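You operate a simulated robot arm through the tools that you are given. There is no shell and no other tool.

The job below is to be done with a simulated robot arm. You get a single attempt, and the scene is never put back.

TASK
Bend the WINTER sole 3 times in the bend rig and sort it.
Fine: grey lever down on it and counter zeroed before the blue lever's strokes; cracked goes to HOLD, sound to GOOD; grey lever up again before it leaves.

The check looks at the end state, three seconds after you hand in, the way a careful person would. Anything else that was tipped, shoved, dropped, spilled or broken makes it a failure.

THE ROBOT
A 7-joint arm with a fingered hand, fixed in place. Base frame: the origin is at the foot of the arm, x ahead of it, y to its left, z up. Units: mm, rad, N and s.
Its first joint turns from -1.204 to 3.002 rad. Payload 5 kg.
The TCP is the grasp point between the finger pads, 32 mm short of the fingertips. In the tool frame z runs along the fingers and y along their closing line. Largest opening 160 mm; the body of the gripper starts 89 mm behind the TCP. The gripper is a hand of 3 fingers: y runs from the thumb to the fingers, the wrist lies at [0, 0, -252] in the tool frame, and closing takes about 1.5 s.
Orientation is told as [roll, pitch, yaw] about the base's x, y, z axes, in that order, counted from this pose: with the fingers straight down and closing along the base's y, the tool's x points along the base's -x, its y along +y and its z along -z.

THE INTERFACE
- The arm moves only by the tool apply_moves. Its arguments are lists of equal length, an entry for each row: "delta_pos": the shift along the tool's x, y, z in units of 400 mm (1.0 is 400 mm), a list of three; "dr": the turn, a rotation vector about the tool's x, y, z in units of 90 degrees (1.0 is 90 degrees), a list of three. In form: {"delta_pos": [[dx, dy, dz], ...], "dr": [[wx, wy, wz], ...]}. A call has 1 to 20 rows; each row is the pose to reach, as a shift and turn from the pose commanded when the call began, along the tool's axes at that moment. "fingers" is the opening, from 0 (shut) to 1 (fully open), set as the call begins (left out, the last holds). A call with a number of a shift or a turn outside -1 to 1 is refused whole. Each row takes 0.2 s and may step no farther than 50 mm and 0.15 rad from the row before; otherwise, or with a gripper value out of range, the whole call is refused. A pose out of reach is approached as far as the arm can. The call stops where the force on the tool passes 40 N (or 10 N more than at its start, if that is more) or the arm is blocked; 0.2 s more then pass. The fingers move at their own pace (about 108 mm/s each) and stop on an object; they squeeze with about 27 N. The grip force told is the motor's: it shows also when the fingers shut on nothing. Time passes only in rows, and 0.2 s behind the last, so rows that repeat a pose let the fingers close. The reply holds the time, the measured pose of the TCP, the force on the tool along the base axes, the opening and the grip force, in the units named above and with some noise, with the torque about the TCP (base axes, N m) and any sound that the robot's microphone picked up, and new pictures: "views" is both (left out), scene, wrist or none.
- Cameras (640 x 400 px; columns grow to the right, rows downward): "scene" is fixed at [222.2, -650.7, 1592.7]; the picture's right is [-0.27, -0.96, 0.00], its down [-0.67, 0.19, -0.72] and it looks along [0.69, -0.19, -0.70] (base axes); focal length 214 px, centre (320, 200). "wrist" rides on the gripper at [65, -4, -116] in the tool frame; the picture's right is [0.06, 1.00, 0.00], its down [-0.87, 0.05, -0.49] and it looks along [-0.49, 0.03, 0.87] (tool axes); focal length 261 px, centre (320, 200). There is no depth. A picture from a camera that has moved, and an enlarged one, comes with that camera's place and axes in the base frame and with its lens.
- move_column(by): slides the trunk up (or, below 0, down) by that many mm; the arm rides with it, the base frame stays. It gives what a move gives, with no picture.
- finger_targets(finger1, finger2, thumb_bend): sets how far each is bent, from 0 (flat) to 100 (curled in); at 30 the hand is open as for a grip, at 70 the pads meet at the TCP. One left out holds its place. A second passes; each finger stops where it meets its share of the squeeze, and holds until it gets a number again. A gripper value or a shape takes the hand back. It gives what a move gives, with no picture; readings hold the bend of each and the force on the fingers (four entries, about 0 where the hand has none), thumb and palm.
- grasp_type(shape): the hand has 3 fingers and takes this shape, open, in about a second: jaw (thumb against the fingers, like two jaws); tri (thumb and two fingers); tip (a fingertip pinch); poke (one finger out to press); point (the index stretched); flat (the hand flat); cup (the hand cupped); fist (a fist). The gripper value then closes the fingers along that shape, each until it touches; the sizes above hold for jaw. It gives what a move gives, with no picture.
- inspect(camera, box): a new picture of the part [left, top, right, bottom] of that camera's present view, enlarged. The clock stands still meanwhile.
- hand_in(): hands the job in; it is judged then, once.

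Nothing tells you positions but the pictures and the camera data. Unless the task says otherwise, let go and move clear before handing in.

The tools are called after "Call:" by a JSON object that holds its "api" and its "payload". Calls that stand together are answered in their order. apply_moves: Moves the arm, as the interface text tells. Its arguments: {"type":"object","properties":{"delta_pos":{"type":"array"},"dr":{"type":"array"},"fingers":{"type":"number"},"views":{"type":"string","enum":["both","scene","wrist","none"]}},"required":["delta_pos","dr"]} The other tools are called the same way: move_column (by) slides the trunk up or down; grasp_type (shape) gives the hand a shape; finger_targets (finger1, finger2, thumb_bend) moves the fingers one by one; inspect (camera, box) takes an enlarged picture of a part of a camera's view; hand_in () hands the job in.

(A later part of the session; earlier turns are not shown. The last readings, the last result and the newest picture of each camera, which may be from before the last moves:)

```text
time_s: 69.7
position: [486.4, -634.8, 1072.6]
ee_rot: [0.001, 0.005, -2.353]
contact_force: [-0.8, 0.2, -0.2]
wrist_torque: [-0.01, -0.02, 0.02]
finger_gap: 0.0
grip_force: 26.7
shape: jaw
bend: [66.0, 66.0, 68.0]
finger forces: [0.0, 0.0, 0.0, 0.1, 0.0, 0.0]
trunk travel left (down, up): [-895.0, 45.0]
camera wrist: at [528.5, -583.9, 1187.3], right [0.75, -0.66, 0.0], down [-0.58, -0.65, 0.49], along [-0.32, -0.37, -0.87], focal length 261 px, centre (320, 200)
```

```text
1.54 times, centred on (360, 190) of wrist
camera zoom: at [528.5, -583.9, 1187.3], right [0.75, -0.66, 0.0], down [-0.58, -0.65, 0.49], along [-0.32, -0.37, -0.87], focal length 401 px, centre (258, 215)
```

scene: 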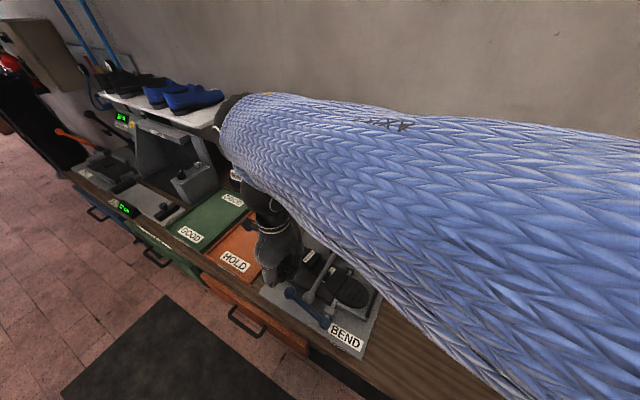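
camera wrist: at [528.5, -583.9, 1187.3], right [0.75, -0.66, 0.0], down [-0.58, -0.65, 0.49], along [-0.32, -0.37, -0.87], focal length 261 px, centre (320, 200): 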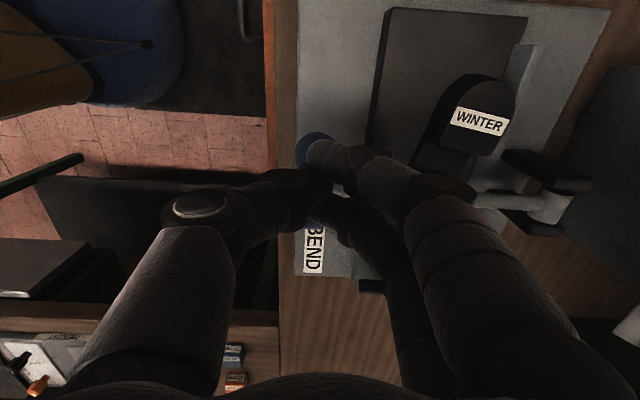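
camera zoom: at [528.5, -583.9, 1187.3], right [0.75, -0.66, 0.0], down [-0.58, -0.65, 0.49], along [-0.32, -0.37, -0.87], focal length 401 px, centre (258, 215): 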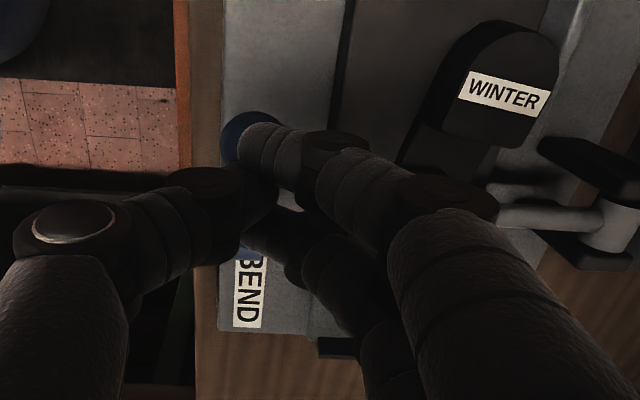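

The lever sprang back to its rest position. I do the second stroke along the same arc.

Call:
{"api": "apply_moves", "payload": {"delta_pos": [[-0.0028, -0.008, 0.0565], [0.01, -0.008, 0.099], [0.022, -0.008, 0.1515], [0.03, -0.008, 0.2015], [0.0325, -0.008, 0.244], [0.0325, -0.008, 0.2615], [0.0325, -0.008, 0.269], [0.0325, -0.008, 0.269]], "dr": [[0, 0, 0], [0, 0, 0], [0, 0, 0], [0, 0, 0], [0, 0, 0], [0, 0, 0], [0, 0, 0], [0, 0, 0]], "views": "wrist"}}

Call:
{"api": "inspect", "payload": {"camera": "scene", "box": [250, 150, 430, 350]}}

```text
time_s: 71.5
position: [492.4, -619.0, 965.8]
ee_rot: [0.005, 0.004, -2.354]
contact_force: [-2.9, 8.6, 28.8]
wrist_torque: [0.42, 0.11, 0.03]
finger_gap: 0.2
grip_force: 27.2
shape: jaw
bend: [67.0, 66.0, 68.0]
finger forces: [0.0, 0.0, 0.0, 0.0, 61.4, 0.0]
trunk travel left (down, up): [-895.0, 45.0]
camera wrist: at [534.8, -570.0, 1081.6], right [0.75, -0.66, 0.0], down [-0.58, -0.65, 0.49], along [-0.32, -0.37, -0.87], focal length 261 px, centre (320, 200)
```

wrist: 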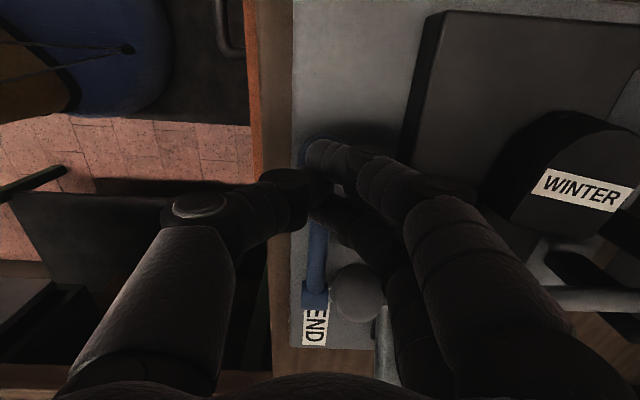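

```text
2.00 times, centred on (340, 250) of scene
camera zoom: at [222.2, -650.7, 1592.7], right [-0.27, -0.96, 0.0], down [-0.67, 0.19, -0.72], along [0.69, -0.19, -0.7], focal length 429 px, centre (280, 100)
```

zoom: 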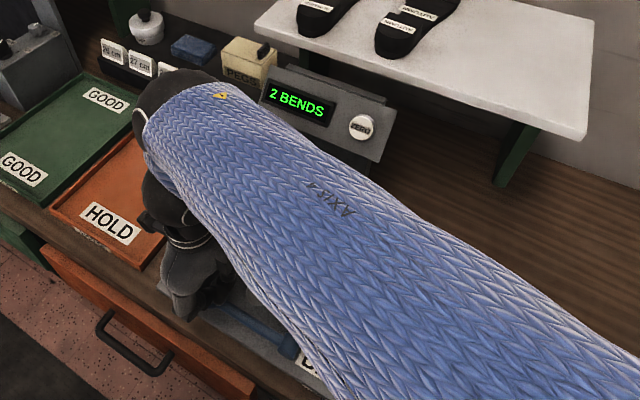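

The counter shows "2 BENDS". I rise fully so the lever returns.

Call:
{"api": "apply_moves", "payload": {"delta_pos": [[0, 0, -0.05], [-0.005, 0, -0.1], [-0.015, 0, -0.15], [-0.03, 0, -0.2], [-0.03, 0, -0.27], [-0.03, 0, -0.27]], "dr": [[0, 0, 0], [0, 0, 0], [0, 0, 0], [0, 0, 0], [0, 0, 0], [0, 0, 0]], "views": "none"}}

Call:
{"api": "inspect", "payload": {"camera": "scene", "box": [250, 170, 430, 350]}}

```text
time_s: 72.9
position: [485.8, -630.7, 1071.4]
ee_rot: [0.002, 0.004, -2.354]
contact_force: [0.0, -0.2, 0.9]
wrist_torque: [-0.01, -0.04, 0.0]
finger_gap: 0.0
grip_force: 26.8
shape: jaw
bend: [66.0, 66.0, 68.0]
finger forces: [0.0, 0.0, 0.1, 0.1, 0.0, 0.0]
trunk travel left (down, up): [-895.0, 45.0]
```

```text
2.22 times, centred on (340, 260) of scene
camera zoom: at [222.2, -650.7, 1592.7], right [-0.27, -0.96, 0.0], down [-0.67, 0.19, -0.72], along [0.69, -0.19, -0.7], focal length 477 px, centre (276, 67)
```

zoom: 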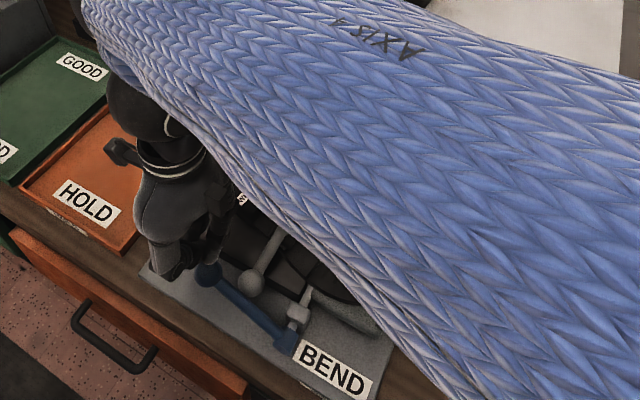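

The lever is back at rest. Third stroke now.

Call:
{"api": "apply_moves", "payload": {"delta_pos": [[-0.0088, 0, 0.0535], [0.0038, 0, 0.096], [0.0163, 0, 0.1485], [0.0238, 0, 0.1985], [0.0263, 0, 0.241], [0.0263, 0, 0.2585], [0.0263, 0, 0.266], [0.0263, 0, 0.266]], "dr": [[0, 0, 0], [0, 0, 0], [0, 0, 0], [0, 0, 0], [0, 0, 0], [0, 0, 0], [0, 0, 0], [0, 0, 0]], "views": "wrist"}}

Call:
{"api": "inspect", "payload": {"camera": "scene", "box": [250, 150, 430, 350]}}

```text
time_s: 74.7
position: [492.7, -620.7, 966.8]
ee_rot: [0.005, 0.004, -2.355]
contact_force: [1.1, 4.4, 19.2]
wrist_torque: [0.29, -0.09, 0.0]
finger_gap: 0.0
grip_force: 26.7
shape: jaw
bend: [67.0, 66.0, 68.0]
finger forces: [0.0, 0.0, 0.0, 0.0, 0.0, 0.0]
trunk travel left (down, up): [-895.0, 45.0]
camera wrist: at [534.6, -571.6, 1082.5], right [0.75, -0.66, 0.0], down [-0.58, -0.65, 0.49], along [-0.32, -0.37, -0.87], focal length 261 px, centre (320, 200)
```

wrist: 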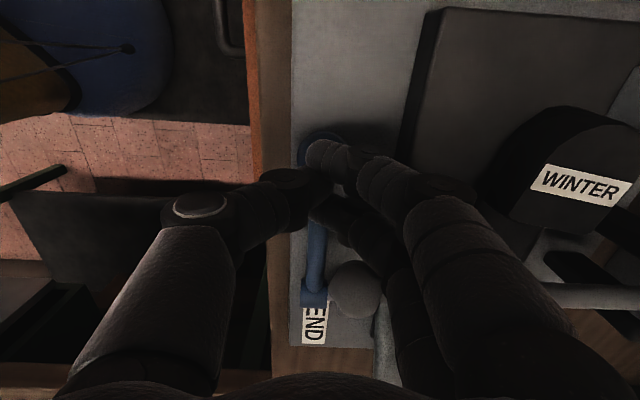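

```text
2.00 times, centred on (340, 250) of scene
camera zoom: at [222.2, -650.7, 1592.7], right [-0.27, -0.96, 0.0], down [-0.67, 0.19, -0.72], along [0.69, -0.19, -0.7], focal length 429 px, centre (280, 100)
```

zoom: 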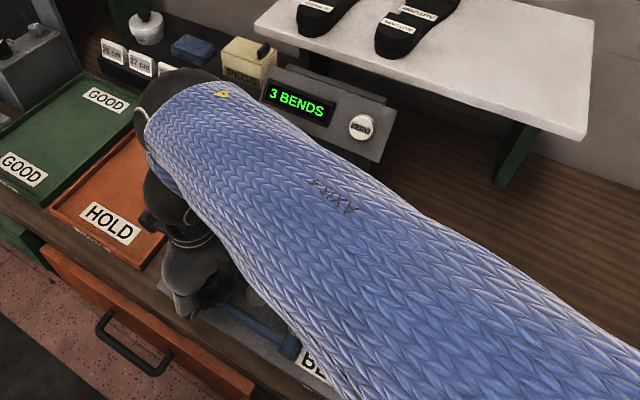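

The counter shows "3 BENDS". I rise along the arc, then go high to inspect the sole for a crack.

Call:
{"api": "apply_moves", "payload": {"delta_pos": [[0, 0, -0.05], [-0.005, 0, -0.1], [-0.015, 0, -0.15], [-0.025, 0, -0.2], [-0.025, 0, -0.3], [-0.025, 0, -0.4], [-0.025, 0, -0.5], [-0.025, 0, -0.6], [-0.025, 0, -0.7]], "dr": [[0, 0, 0], [0, 0, 0], [0, 0, 0], [0, 0, 0], [0, 0, 0], [0, 0, 0], [0, 0, 0], [0, 0, 0], [0, 0, 0]]}}

Call:
{"api": "inspect", "payload": {"camera": "scene", "box": [270, 190, 400, 340]}}

Call:
{"api": "inspect", "payload": {"camera": "wrist", "box": [240, 40, 480, 260]}}

```text
time_s: 76.7
position: [486.0, -629.2, 1248.3]
ee_rot: [0.002, 0.002, -2.355]
contact_force: [0.1, -0.2, 0.3]
wrist_torque: [-0.01, -0.01, 0.01]
finger_gap: 0.0
grip_force: 26.7
shape: jaw
bend: [66.0, 66.0, 68.0]
finger forces: [0.0, 0.0, 0.0, 0.0, 0.1, 0.1]
trunk travel left (down, up): [-895.0, 45.0]
camera wrist: at [527.3, -579.2, 1362.6], right [0.75, -0.66, 0.0], down [-0.58, -0.65, 0.49], along [-0.32, -0.37, -0.87], focal length 261 px, centre (320, 200)
```

scene: 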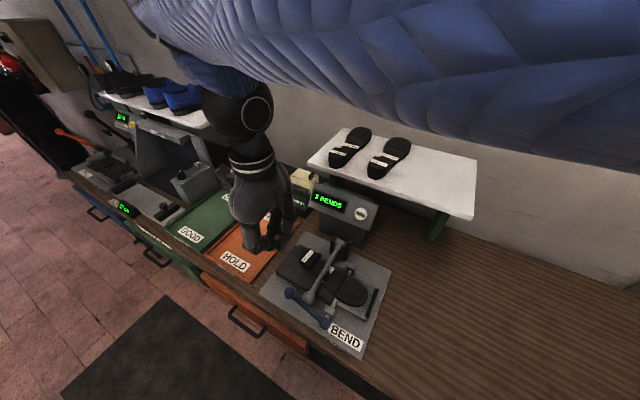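
wrist: 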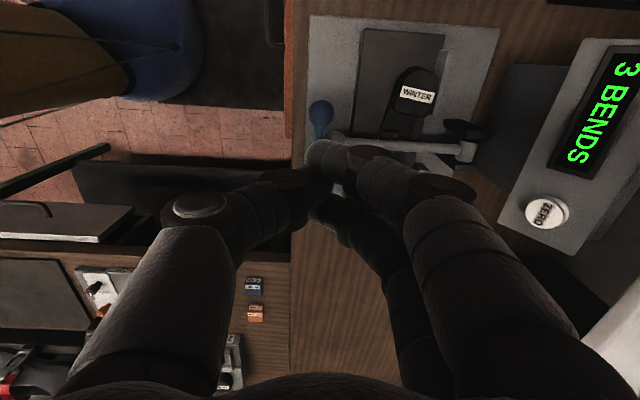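

```text
2.67 times, centred on (335, 265) of scene
camera zoom: at [222.2, -650.7, 1592.7], right [-0.27, -0.96, 0.0], down [-0.67, 0.19, -0.72], along [0.69, -0.19, -0.7], focal length 572 px, centre (280, 27)
```

zoom: 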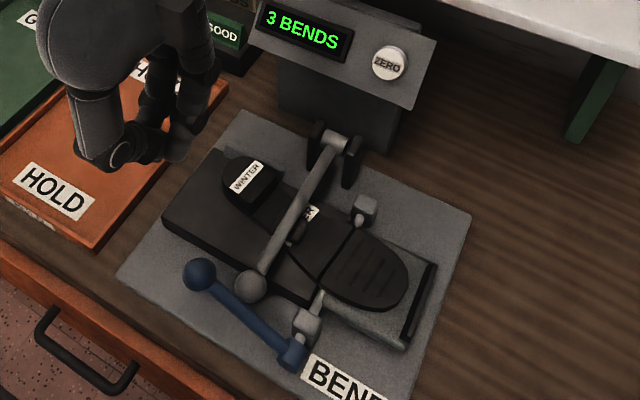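

```text
1.82 times, centred on (360, 150) of wrist
camera zoom: at [527.3, -579.2, 1362.6], right [0.75, -0.66, 0.0], down [-0.58, -0.65, 0.49], along [-0.32, -0.37, -0.87], focal length 474 px, centre (247, 291)
```

zoom: 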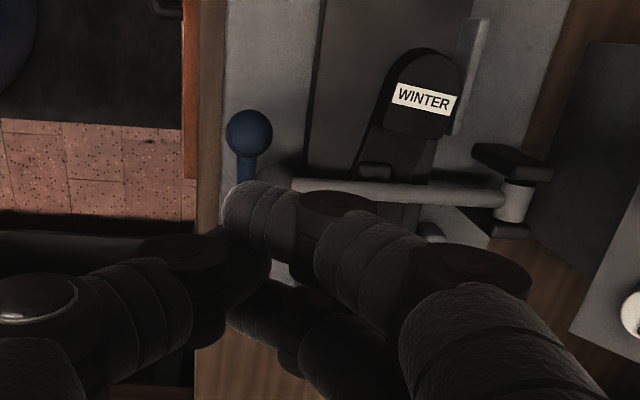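

The counter reads 3. I zoom tightly on the sole's flex area to look for a crack.

Call:
{"api": "inspect", "payload": {"camera": "scene", "box": [325, 260, 385, 310]}}

Call:
{"api": "inspect", "payload": {"camera": "scene", "box": [310, 240, 360, 290]}}

```text
8.00 times, centred on (355, 285) of scene
camera zoom: at [222.2, -650.7, 1592.7], right [-0.27, -0.96, 0.0], down [-0.67, 0.19, -0.72], along [0.69, -0.19, -0.7], focal length 1716 px, centre (40, -480)
```

zoom: 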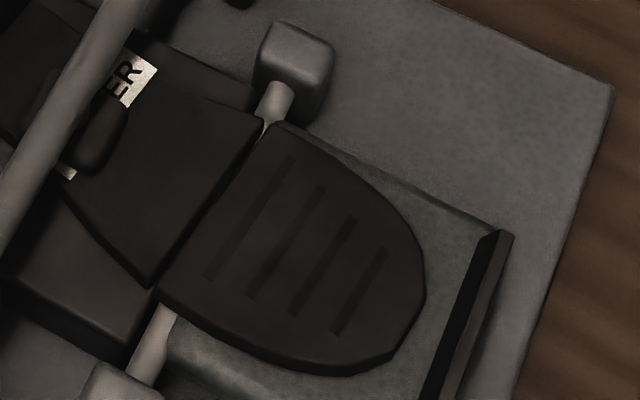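

```text
8.00 times, centred on (335, 265) of scene
camera zoom: at [222.2, -650.7, 1592.7], right [-0.27, -0.96, 0.0], down [-0.67, 0.19, -0.72], along [0.69, -0.19, -0.7], focal length 1716 px, centre (200, -320)
```

zoom: 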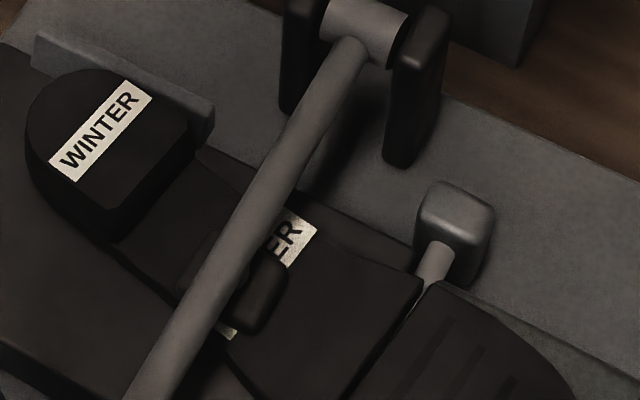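

No crack is obvious from the scene camera. I move the wrist camera above the flex area, yawing back to -45°, for a close look.

Call:
{"api": "apply_moves", "payload": {"delta_pos": [[-0.0238, 0.0335, 0], [-0.0475, 0.0671, 0], [-0.0713, 0.1006, 0], [-0.095, 0.1342, 0], [-0.1188, 0.1677, 0], [-0.1425, 0.2013, 0], [-0.1663, 0.2348, 0], [-0.19, 0.2683, 0], [-0.2138, 0.3019, 0], [-0.2375, 0.3354, 0], [-0.2613, 0.369, 0], [-0.285, 0.4025, 0], [-0.285, 0.4025, 0.1], [-0.285, 0.4025, 0.2], [-0.285, 0.4025, 0.3], [-0.285, 0.4025, 0.375]], "dr": [[0, 0, -0.0833], [0, 0, -0.1667], [0, 0, -0.25], [0, 0, -0.3333], [0, 0, -0.4167], [0, 0, -0.5], [0, 0, -0.5833], [0, 0, -0.6667], [0, 0, -0.75], [0, 0, -0.8333], [0, 0, -0.9167], [0, 0, -1.0], [0, 0, -1.0], [0, 0, -1.0], [0, 0, -1.0], [0, 0, -1.0]], "views": "wrist"}}

Call:
{"api": "inspect", "payload": {"camera": "wrist", "box": [220, 0, 420, 150]}}

```text
time_s: 80.1
position: [519.5, -825.3, 1094.8]
ee_rot: [0.003, 0.0, -0.784]
contact_force: [-0.5, 0.1, -0.3]
wrist_torque: [0.03, 0.0, -0.03]
finger_gap: 0.0
grip_force: 27.2
shape: jaw
bend: [66.0, 66.0, 68.0]
finger forces: [0.1, 0.1, 0.0, 0.0, 0.0, 0.0]
trunk travel left (down, up): [-895.0, 45.0]
camera wrist: at [468.3, -782.2, 1210.4], right [0.66, 0.75, 0.0], down [0.65, -0.58, 0.49], along [0.37, -0.32, -0.87], focal length 261 px, centre (320, 200)
```

wrist: 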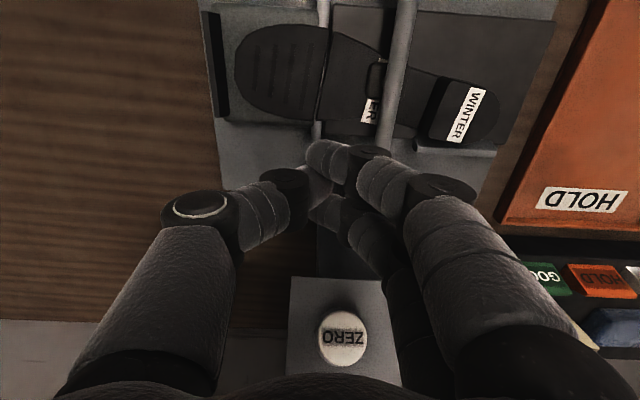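

```text
2.67 times, centred on (320, 75) of wrist
camera zoom: at [468.3, -782.2, 1210.4], right [0.66, 0.75, 0.0], down [0.65, -0.58, 0.49], along [0.37, -0.32, -0.87], focal length 695 px, centre (320, 533)
```

zoom: 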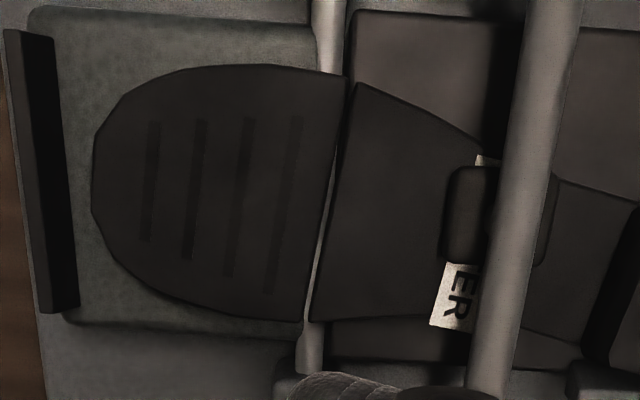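

I see a narrow lighter slit along the flex line. I zoom in strongly on it.

Call:
{"api": "inspect", "payload": {"camera": "wrist", "box": [295, 15, 360, 75]}}

Call:
{"api": "inspect", "payload": {"camera": "wrist", "box": [295, 70, 350, 125]}}

Call:
{"api": "inspect", "payload": {"camera": "scene", "box": [335, 265, 365, 300]}}

```text
6.67 times, centred on (328, 45) of wrist
camera zoom: at [468.3, -782.2, 1210.4], right [0.66, 0.75, 0.0], down [0.65, -0.58, 0.49], along [0.37, -0.32, -0.87], focal length 1738 px, centre (270, 1233)
```

zoom: 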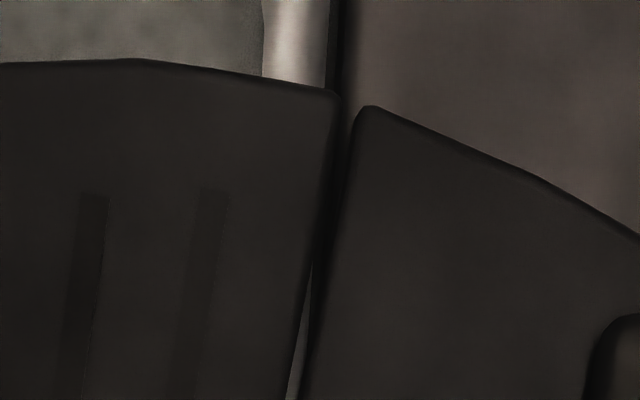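

```text
7.27 times, centred on (322, 98) of wrist
camera zoom: at [468.3, -782.2, 1210.4], right [0.66, 0.75, 0.0], down [0.65, -0.58, 0.49], along [0.37, -0.32, -0.87], focal length 1896 px, centre (302, 946)
```

zoom: 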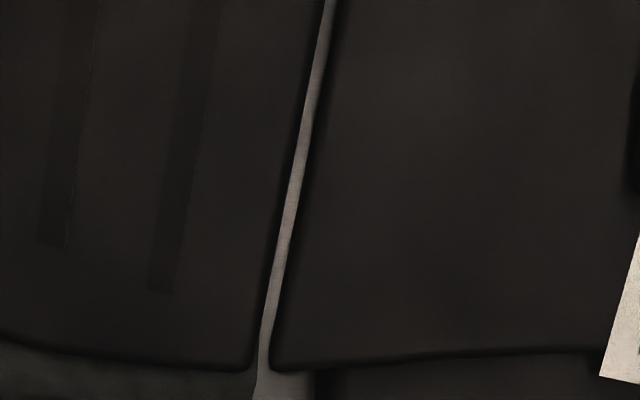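

```text
11.43 times, centred on (350, 282) of scene
camera zoom: at [222.2, -650.7, 1592.7], right [-0.27, -0.96, 0.0], down [-0.67, 0.19, -0.72], along [0.69, -0.19, -0.7], focal length 2451 px, centre (-23, -743)
```

zoom: 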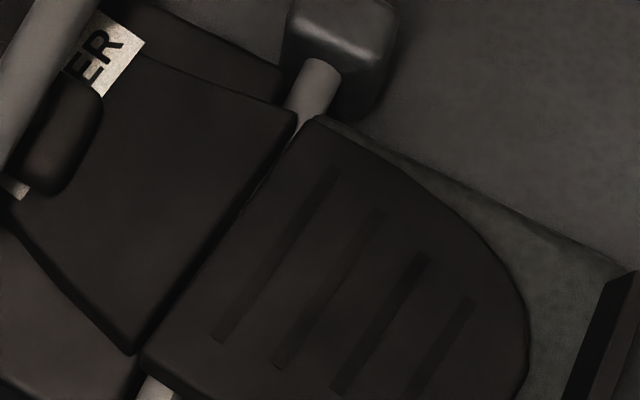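

The slit shows the shaft through it. To judge whether that is normal, I compare with the unbent AUTUMN and SUMMER soles at high zoom.

Call:
{"api": "inspect", "payload": {"camera": "scene", "box": [375, 130, 420, 180]}}

Call:
{"api": "inspect", "payload": {"camera": "scene", "box": [325, 120, 380, 175]}}

```text
8.00 times, centred on (398, 155) of scene
camera zoom: at [222.2, -650.7, 1592.7], right [-0.27, -0.96, 0.0], down [-0.67, 0.19, -0.72], along [0.69, -0.19, -0.7], focal length 1716 px, centre (-300, 560)
```

zoom: 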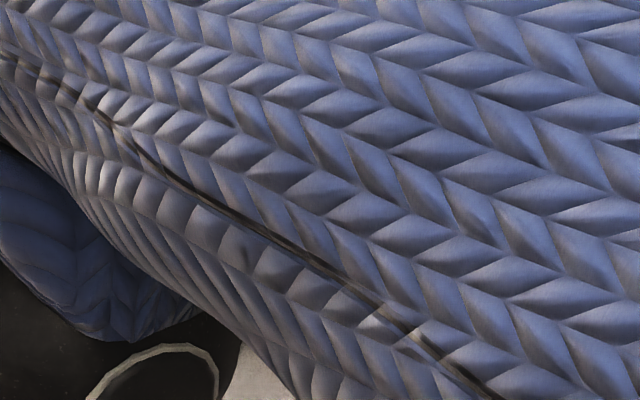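

```text
7.27 times, centred on (352, 148) of scene
camera zoom: at [222.2, -650.7, 1592.7], right [-0.27, -0.96, 0.0], down [-0.67, 0.19, -0.72], along [0.69, -0.19, -0.7], focal length 1560 px, centre (84, 582)
```

zoom: 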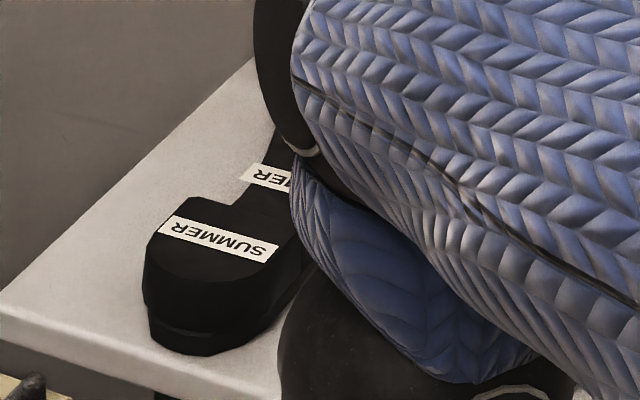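

The arm is blocking that view. I rise and move to where the wrist camera can see AUTUMN for comparison.

Call:
{"api": "apply_moves", "payload": {"delta_pos": [[0, 0, -0.12], [0, 0, -0.24], [0, 0, -0.36], [-0.05, 0.03, -0.465], [-0.11, 0.07, -0.465], [-0.1675, 0.1, -0.465]], "dr": [[0, 0, 0], [0, 0, 0], [0, 0, 0], [0, 0, 0], [0, 0, 0], [0, 0, 0]], "views": "wrist"}}

Call:
{"api": "inspect", "payload": {"camera": "wrist", "box": [220, 230, 400, 400]}}

Call:
{"api": "inspect", "payload": {"camera": "wrist", "box": [230, 300, 310, 380]}}

Call:
{"api": "inspect", "payload": {"camera": "wrist", "box": [220, 0, 420, 130]}}

```text
time_s: 81.5
position: [595.7, -843.6, 1280.9]
ee_rot: [0.002, 0.001, -0.785]
contact_force: [0.8, 0.2, -1.2]
wrist_torque: [0.02, 0.04, -0.01]
finger_gap: 0.1
grip_force: 27.3
shape: jaw
bend: [66.0, 66.0, 68.0]
finger forces: [0.0, 0.1, 0.0, 0.0, 0.1, 0.0]
trunk travel left (down, up): [-895.0, 45.0]
camera wrist: at [546.7, -800.3, 1396.8], right [0.66, 0.75, 0.0], down [0.65, -0.58, 0.49], along [0.37, -0.32, -0.87], focal length 261 px, centre (320, 200)
```

wrist: 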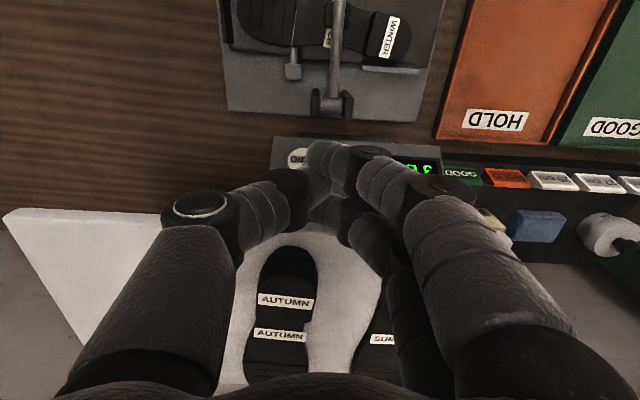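

```text
2.35 times, centred on (310, 315) of wrist
camera zoom: at [546.7, -800.3, 1396.8], right [0.66, 0.75, 0.0], down [0.65, -0.58, 0.49], along [0.37, -0.32, -0.87], focal length 613 px, centre (344, -71)
```

zoom: 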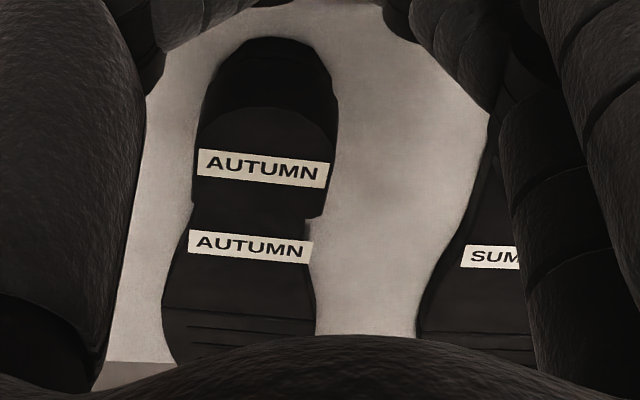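

```text
5.00 times, centred on (270, 340) of wrist
camera zoom: at [546.7, -800.3, 1396.8], right [0.66, 0.75, 0.0], down [0.65, -0.58, 0.49], along [0.37, -0.32, -0.87], focal length 1303 px, centre (570, -500)
```

zoom: 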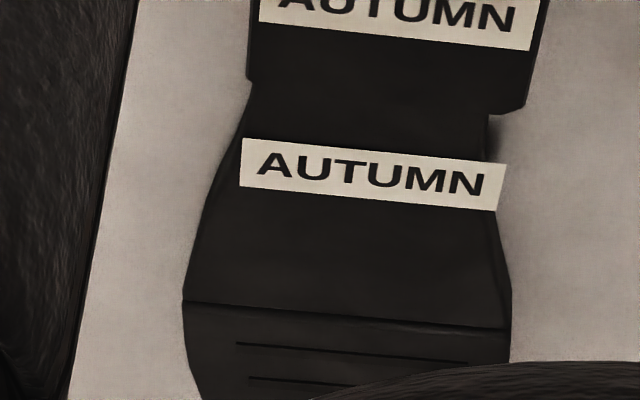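

```text
3.08 times, centred on (320, 65) of wrist
camera zoom: at [546.7, -800.3, 1396.8], right [0.66, 0.75, 0.0], down [0.65, -0.58, 0.49], along [0.37, -0.32, -0.87], focal length 802 px, centre (320, 615)
```

zoom: 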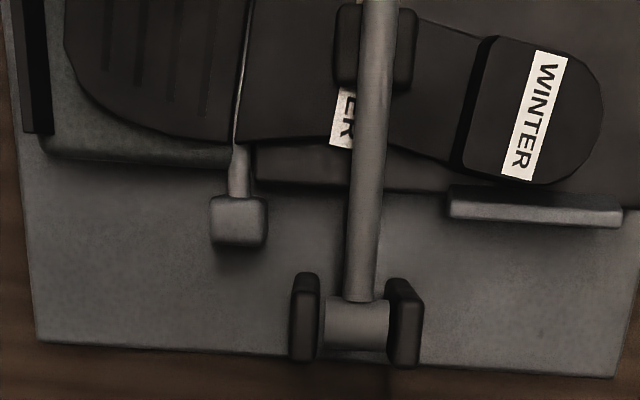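

AUTUMN's flex line is a closed thin line with no gap, so WINTER's slit is suspicious, and I'll judge it again once it is free. Now I raise the grey lever: I open the fingers to about 50 mm and move above the lever's shaft near u=-157, v=864.

Call:
{"api": "apply_moves", "payload": {"delta_pos": [[0.1, 0.0458, 0], [0.2, 0.0458, 0], [0.3, 0.0458, 0], [0.384, 0.0458, 0], [0.384, 0.0458, 0.1], [0.384, 0.0458, 0.2], [0.384, 0.0458, 0.3275], [0.384, 0.0458, 0.3275]], "dr": [[0, 0, 0], [0, 0, 0], [0, 0, 0], [0, 0, 0], [0, 0, 0], [0, 0, 0], [0, 0, 0], [0, 0, 0]], "fingers": 0.32}}

Call:
{"api": "inspect", "payload": {"camera": "wrist", "box": [160, 0, 480, 240]}}

Call:
{"api": "inspect", "payload": {"camera": "scene", "box": [260, 190, 400, 330]}}

```text
refused: row 7 steps farther than a row can; nothing moved
```

```text
1.67 times, centred on (320, 120) of wrist
camera zoom: at [546.7, -800.3, 1396.8], right [0.66, 0.75, 0.0], down [0.65, -0.58, 0.49], along [0.37, -0.32, -0.87], focal length 434 px, centre (320, 333)
```

zoom: 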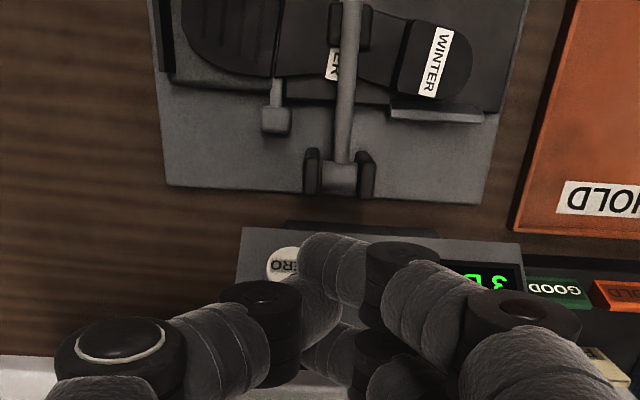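

```text
2.86 times, centred on (330, 260) of scene
camera zoom: at [222.2, -650.7, 1592.7], right [-0.27, -0.96, 0.0], down [-0.67, 0.19, -0.72], along [0.69, -0.19, -0.7], focal length 613 px, centre (291, 29)
```

zoom: 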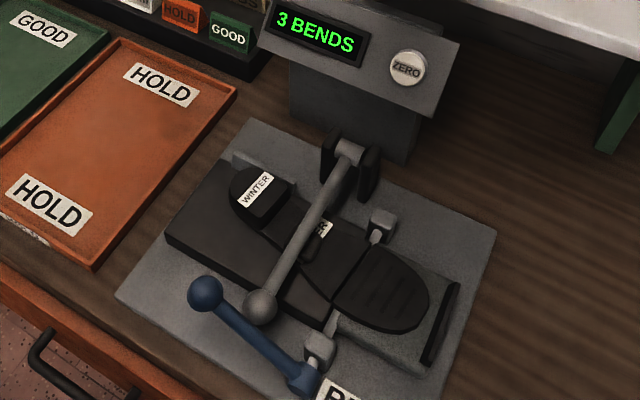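

That call was refused because of one over-long step. The scene camera is clear now, so I first take a sharp look at WINTER's flex line and at AUTUMN's for comparison.

Call:
{"api": "inspect", "payload": {"camera": "scene", "box": [334, 262, 362, 298]}}

Call:
{"api": "inspect", "payload": {"camera": "scene", "box": [372, 132, 414, 182]}}

Call:
{"api": "inspect", "payload": {"camera": "scene", "box": [304, 240, 344, 300]}}

```text
11.11 times, centred on (348, 280) of scene
camera zoom: at [222.2, -650.7, 1592.7], right [-0.27, -0.96, 0.0], down [-0.67, 0.19, -0.72], along [0.69, -0.19, -0.7], focal length 2383 px, centre (9, -689)
```

zoom: 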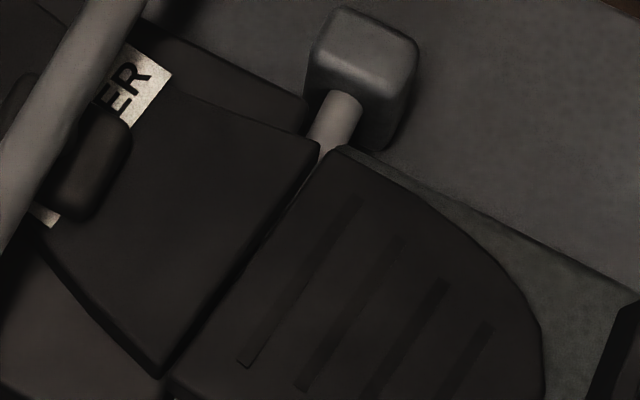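

```text
8.00 times, centred on (393, 157) of scene
camera zoom: at [222.2, -650.7, 1592.7], right [-0.27, -0.96, 0.0], down [-0.67, 0.19, -0.72], along [0.69, -0.19, -0.7], focal length 1716 px, centre (-264, 544)
```

zoom: 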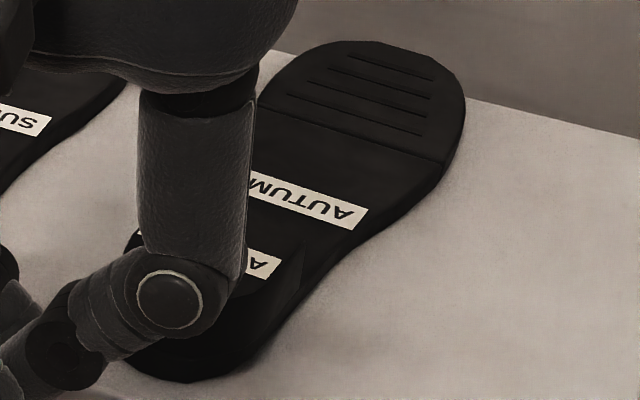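

```text
6.67 times, centred on (324, 270) of scene
camera zoom: at [222.2, -650.7, 1592.7], right [-0.27, -0.96, 0.0], down [-0.67, 0.19, -0.72], along [0.69, -0.19, -0.7], focal length 1430 px, centre (293, -267)
```

zoom: 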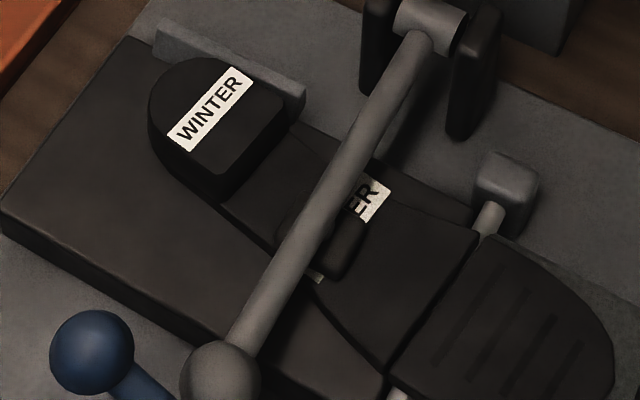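

From the top nothing jagged shows, so I'll examine the sole again when it is free. Now I go to the lever with shorter steps.

Call:
{"api": "apply_moves", "payload": {"delta_pos": [[0.1, 0.0458, 0], [0.2, 0.0458, 0], [0.3, 0.0458, 0], [0.384, 0.0458, 0], [0.384, 0.0458, 0.1], [0.384, 0.0458, 0.2], [0.384, 0.0458, 0.3], [0.384, 0.0458, 0.3275]], "dr": [[0, 0, 0], [0, 0, 0], [0, 0, 0], [0, 0, 0], [0, 0, 0], [0, 0, 0], [0, 0, 0], [0, 0, 0]], "fingers": 0.32}}

Call:
{"api": "inspect", "payload": {"camera": "wrist", "box": [160, 0, 480, 240]}}

```text
time_s: 83.3
position: [501.2, -721.8, 1148.2]
ee_rot: [0.004, -0.002, -0.785]
contact_force: [0.3, -0.8, -0.6]
wrist_torque: [0.02, 0.03, 0.01]
finger_gap: 51.0
grip_force: 0.1
shape: jaw
bend: [73.0, 73.0, 70.0]
finger forces: [0.0, 0.0, 0.1, 0.0, 0.1, 0.1]
trunk travel left (down, up): [-895.0, 45.0]
camera wrist: at [450.0, -678.2, 1263.1], right [0.66, 0.75, 0.0], down [0.65, -0.58, 0.49], along [0.37, -0.32, -0.87], focal length 261 px, centre (320, 200)
```

scene: 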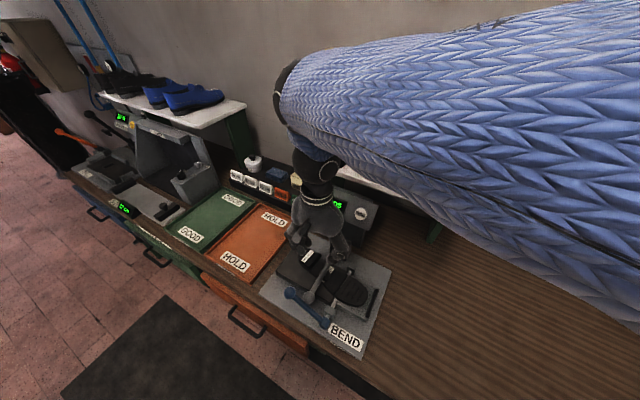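
wrist: 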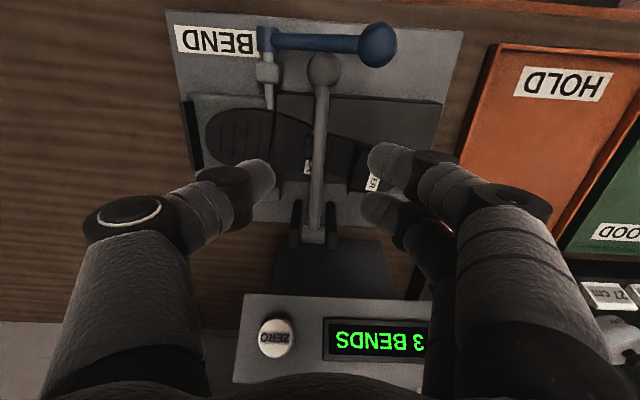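

```text
1.67 times, centred on (320, 120) of wrist
camera zoom: at [450.0, -678.2, 1263.1], right [0.66, 0.75, 0.0], down [0.65, -0.58, 0.49], along [0.37, -0.32, -0.87], focal length 434 px, centre (320, 333)
```

zoom: 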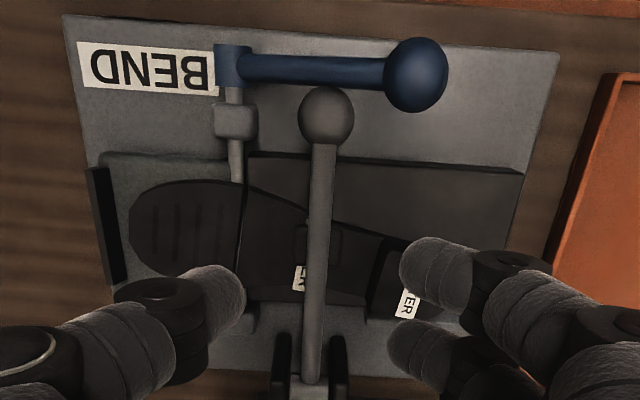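

The shaft is centred between the fingers at u=-156. I narrow the opening to about 42 mm to clear the heel, shift slightly toward the ball and descend around the shaft.

Call:
{"api": "apply_moves", "payload": {"delta_pos": [[0.0165, 0, 0], [0.0165, 0, 0], [0.0165, 0, 0.1], [0.0165, 0, 0.2], [0.0165, 0, 0.3], [0.0165, 0, 0.375]], "dr": [[0, 0, 0], [0, 0, 0], [0, 0, 0], [0, 0, 0], [0, 0, 0], [0, 0, 0]], "fingers": 0.26, "views": "wrist"}}

Call:
{"api": "inspect", "payload": {"camera": "wrist", "box": [160, 0, 480, 240]}}

```text
time_s: 84.7
position: [496.0, -716.1, 999.1]
ee_rot: [0.003, 0.0, -0.785]
contact_force: [-0.1, -0.6, 0.3]
wrist_torque: [0.01, 0.04, 0.0]
finger_gap: 42.2
grip_force: 0.1
shape: jaw
bend: [73.0, 73.0, 70.0]
finger forces: [0.0, 0.1, 0.0, 0.1, 0.0, 0.0]
trunk travel left (down, up): [-895.0, 45.0]
camera wrist: at [445.2, -673.5, 1114.3], right [0.66, 0.75, 0.0], down [0.65, -0.58, 0.49], along [0.37, -0.32, -0.87], focal length 261 px, centre (320, 200)
```

wrist: 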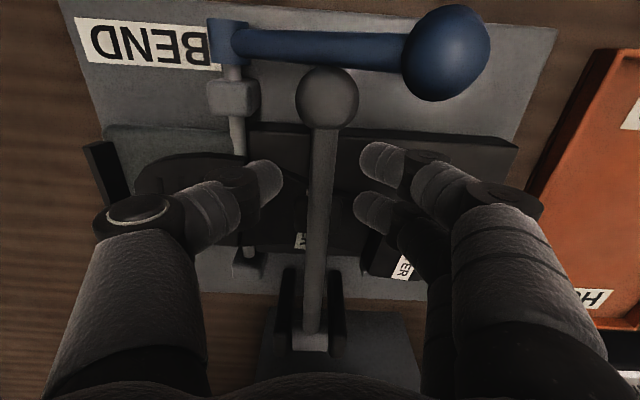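

```text
1.67 times, centred on (320, 120) of wrist
camera zoom: at [445.2, -673.5, 1114.3], right [0.66, 0.75, 0.0], down [0.65, -0.58, 0.49], along [0.37, -0.32, -0.87], focal length 434 px, centre (320, 333)
```

zoom: 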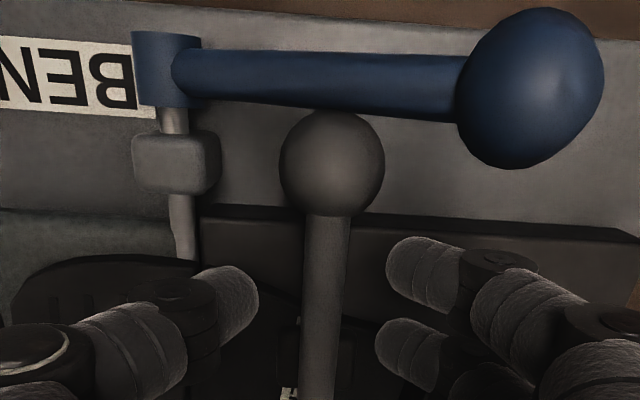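

The shaft is nicely between thumb and fingers. I descend another 24 mm and close on the shaft.

Call:
{"api": "apply_moves", "payload": {"delta_pos": [[0, 0, 0.03], [0, 0, 0.06]], "dr": [[0, 0, 0], [0, 0, 0]], "views": "none"}}

Call:
{"api": "apply_moves", "payload": {"delta_pos": [[0, 0, 0], [0, 0, 0], [0, 0, 0], [0, 0, 0], [0, 0, 0]], "dr": [[0, 0, 0], [0, 0, 0], [0, 0, 0], [0, 0, 0], [0, 0, 0]], "fingers": 0.0, "views": "wrist"}}

```text
time_s: 85.3
position: [493.6, -716.7, 976.7]
ee_rot: [0.004, 0.0, -0.784]
contact_force: [-0.1, -0.1, 0.4]
wrist_torque: [0.01, 0.01, -0.02]
finger_gap: 42.0
grip_force: 0.0
shape: jaw
bend: [73.0, 73.0, 70.0]
finger forces: [0.0, 0.0, 0.1, 0.0, 0.0, 0.0]
trunk travel left (down, up): [-895.0, 45.0]
```

```text
time_s: 86.5
position: [494.2, -716.0, 975.8]
ee_rot: [0.004, 0.0, -0.784]
contact_force: [-1.0, 3.2, -7.3]
wrist_torque: [0.06, 0.0, 0.01]
finger_gap: 9.0
grip_force: 26.7
shape: jaw
bend: [71.0, 71.0, 70.0]
finger forces: [11.9, 11.9, 0.1, 0.0, 23.0, 0.0]
trunk travel left (down, up): [-895.0, 45.0]
camera wrist: at [444.5, -673.4, 1090.7], right [0.66, 0.75, 0.0], down [0.65, -0.58, 0.49], along [0.37, -0.32, -0.87], focal length 261 px, centre (320, 200)
```

wrist: 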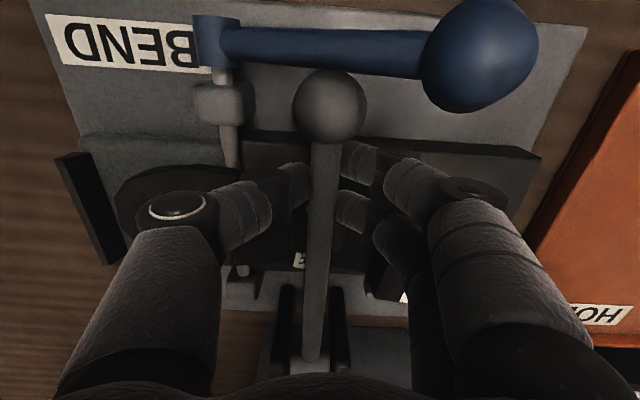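

The shaft is cradled by all three digits. I lift along the lever's arc, first to about 29°.

Call:
{"api": "apply_moves", "payload": {"delta_pos": [[0.002, 0, -0.0458], [-0.0015, 0, -0.0915], [-0.0108, 0, -0.1363], [-0.0253, 0, -0.1798], [-0.045, 0, -0.221]], "dr": [[0, 0, 0], [0, 0, 0], [0, 0, 0], [0, 0, 0], [0, 0, 0]]}}

```text
time_s: 87.7
position: [505.8, -731.0, 1065.6]
ee_rot: [0.004, -0.003, -0.783]
contact_force: [-0.1, 0.0, 0.3]
wrist_torque: [0.01, -0.01, 0.04]
finger_gap: 3.7
grip_force: 26.6
shape: jaw
bend: [73.0, 73.0, 74.0]
finger forces: [0.1, 0.0, 0.0, 0.0, 0.0, 0.0]
trunk travel left (down, up): [-895.0, 45.0]
camera wrist: at [454.9, -687.2, 1180.0], right [0.66, 0.75, 0.0], down [0.65, -0.58, 0.49], along [0.37, -0.32, -0.87], focal length 261 px, centre (320, 200)
```

scene: 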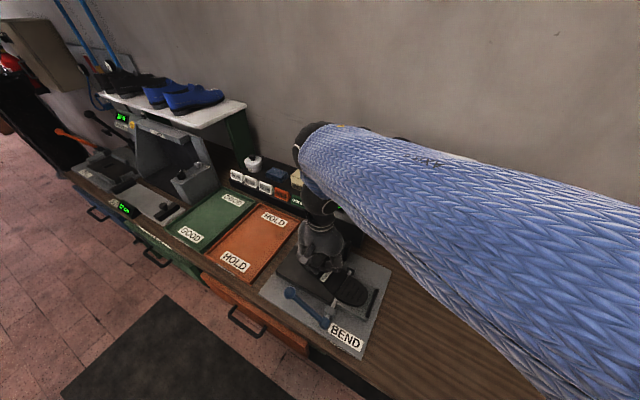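
wrist: 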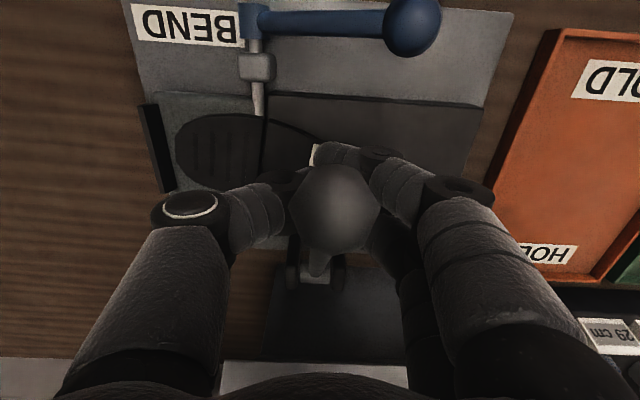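

The lever has risen to about 38° and rests on my closed fingers, with the ball inside the hand's cage. I keep pushing it along the arc toward its up position.

Call:
{"api": "apply_moves", "payload": {"delta_pos": [[-0.0263, 0, -0.037], [-0.059, 0, -0.0725], [-0.096, 0, -0.104], [-0.1305, 0, -0.127], [-0.155, 0, -0.1405]], "dr": [[0, 0, 0], [0, 0, 0], [0, 0, 0], [0, 0, 0], [0, 0, 0]]}}

Call:
{"api": "inspect", "payload": {"camera": "wrist", "box": [180, 100, 500, 320]}}

Call:
{"api": "inspect", "payload": {"camera": "scene", "box": [270, 180, 400, 320]}}

```text
time_s: 88.6
position: [559.2, -771.2, 1160.3]
ee_rot: [0.095, -0.068, -0.823]
contact_force: [-16.3, -22.1, -9.9]
wrist_torque: [-0.33, 0.07, 0.08]
finger_gap: 8.2
grip_force: 26.9
shape: jaw
bend: [72.0, 72.0, 68.0]
finger forces: [9.4, 8.0, 0.1, 0.1, 39.7, 0.0]
trunk travel left (down, up): [-895.0, 45.0]
stopped in row 4: the force on the tool passed its limit at 83 N (the readings are from after the stop); the commanded pose is now the measured one
camera wrist: at [497.8, -727.9, 1269.7], right [0.68, 0.73, 0.09], down [0.57, -0.6, 0.55], along [0.46, -0.33, -0.83], focal length 261 px, centre (320, 200)
```

scene: 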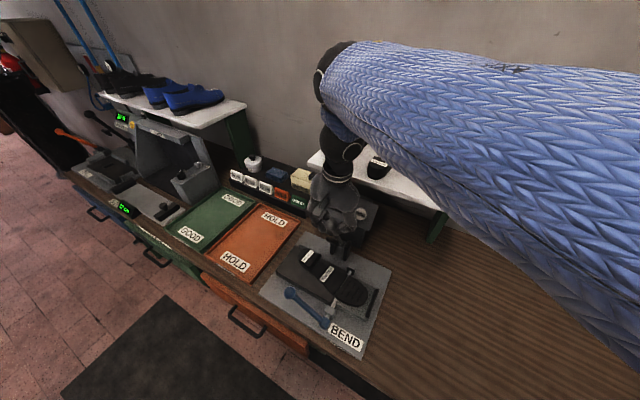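
wrist: 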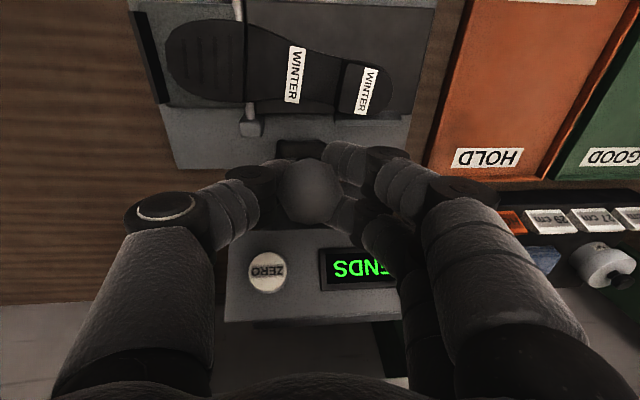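

```text
1.82 times, centred on (340, 210) of wrist
camera zoom: at [497.8, -727.9, 1269.7], right [0.68, 0.73, 0.09], down [0.57, -0.6, 0.55], along [0.46, -0.33, -0.83], focal length 474 px, centre (284, 182)
```

zoom: 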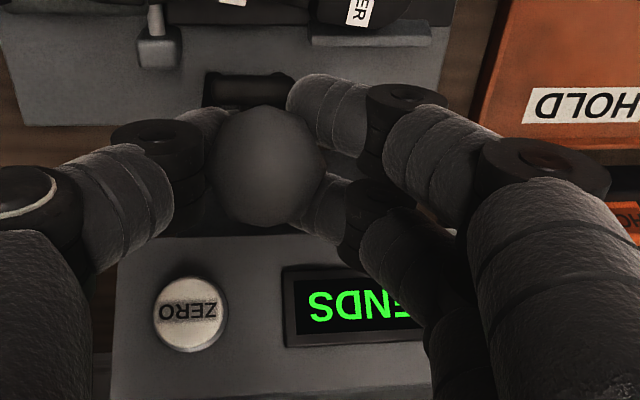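

```text
2.86 times, centred on (335, 250) of scene
camera zoom: at [222.2, -650.7, 1592.7], right [-0.27, -0.96, 0.0], down [-0.67, 0.19, -0.72], along [0.69, -0.19, -0.7], focal length 613 px, centre (277, 57)
```

zoom: 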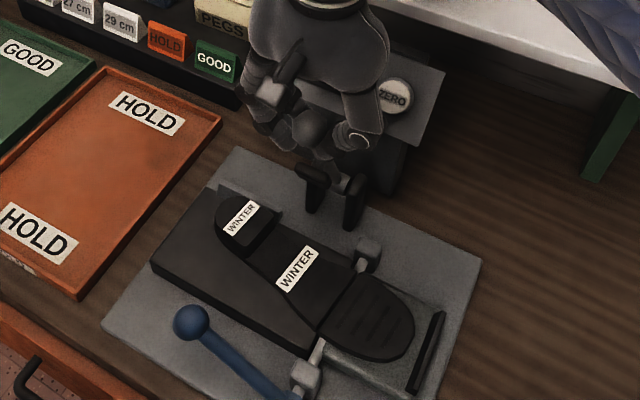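

The lever snapped fully up and tugged the hand, with the sole undisturbed below. I open the fingers to release the lever in place.

Call:
{"api": "apply_moves", "payload": {"delta_pos": [[0, 0, 0], [0, 0, 0], [0, 0, 0], [0, 0, 0]], "dr": [[0, 0, 0], [0, 0, 0], [0, 0, 0], [0, 0, 0]], "fingers": 0.5}}

Call:
{"api": "inspect", "payload": {"camera": "wrist", "box": [180, 60, 500, 320]}}

Call:
{"api": "inspect", "payload": {"camera": "scene", "box": [270, 180, 400, 320]}}

```text
time_s: 89.6
position: [566.1, -767.7, 1162.0]
ee_rot: [0.097, -0.071, -0.818]
contact_force: [0.0, -0.1, -0.8]
wrist_torque: [-0.02, 0.03, -0.04]
finger_gap: 79.4
grip_force: 0.0
shape: jaw
bend: [72.0, 72.0, 70.0]
finger forces: [0.0, 0.0, 0.1, 0.0, 0.1, 0.0]
trunk travel left (down, up): [-895.0, 45.0]
camera wrist: at [503.5, -724.0, 1271.7], right [0.68, 0.73, 0.09], down [0.57, -0.6, 0.55], along [0.46, -0.32, -0.83], focal length 261 px, centre (320, 200)
```

scene: 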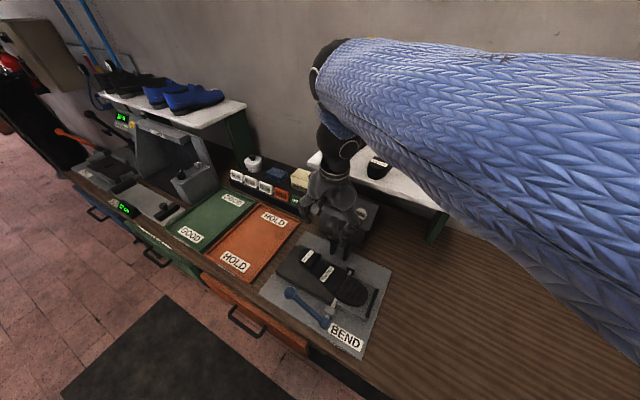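
wrist: 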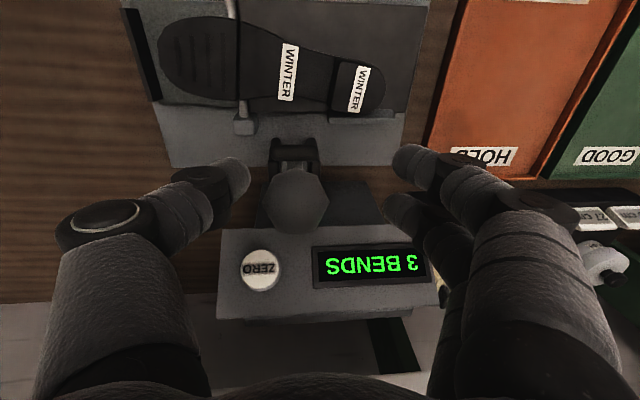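

```text
1.54 times, centred on (340, 190) of wrist
camera zoom: at [503.5, -724.0, 1271.7], right [0.68, 0.73, 0.09], down [0.57, -0.6, 0.55], along [0.46, -0.32, -0.83], focal length 401 px, centre (289, 215)
```

zoom: 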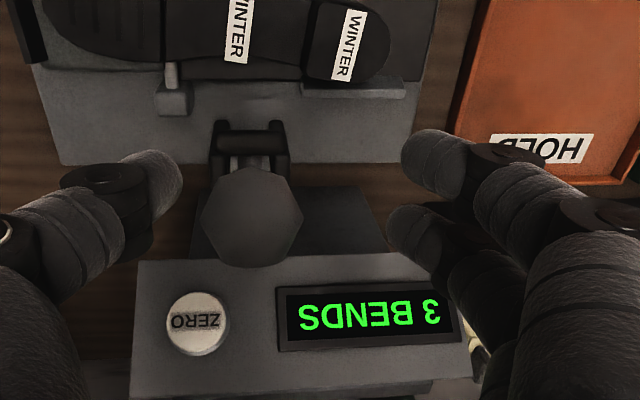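

```text
2.86 times, centred on (335, 250) of scene
camera zoom: at [222.2, -650.7, 1592.7], right [-0.27, -0.96, 0.0], down [-0.67, 0.19, -0.72], along [0.69, -0.19, -0.7], focal length 613 px, centre (277, 57)
```

zoom: 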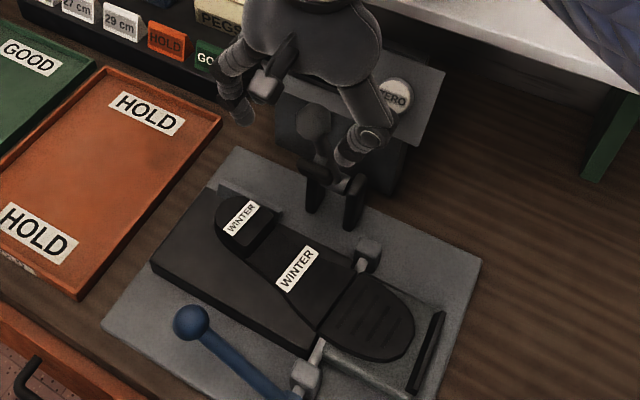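

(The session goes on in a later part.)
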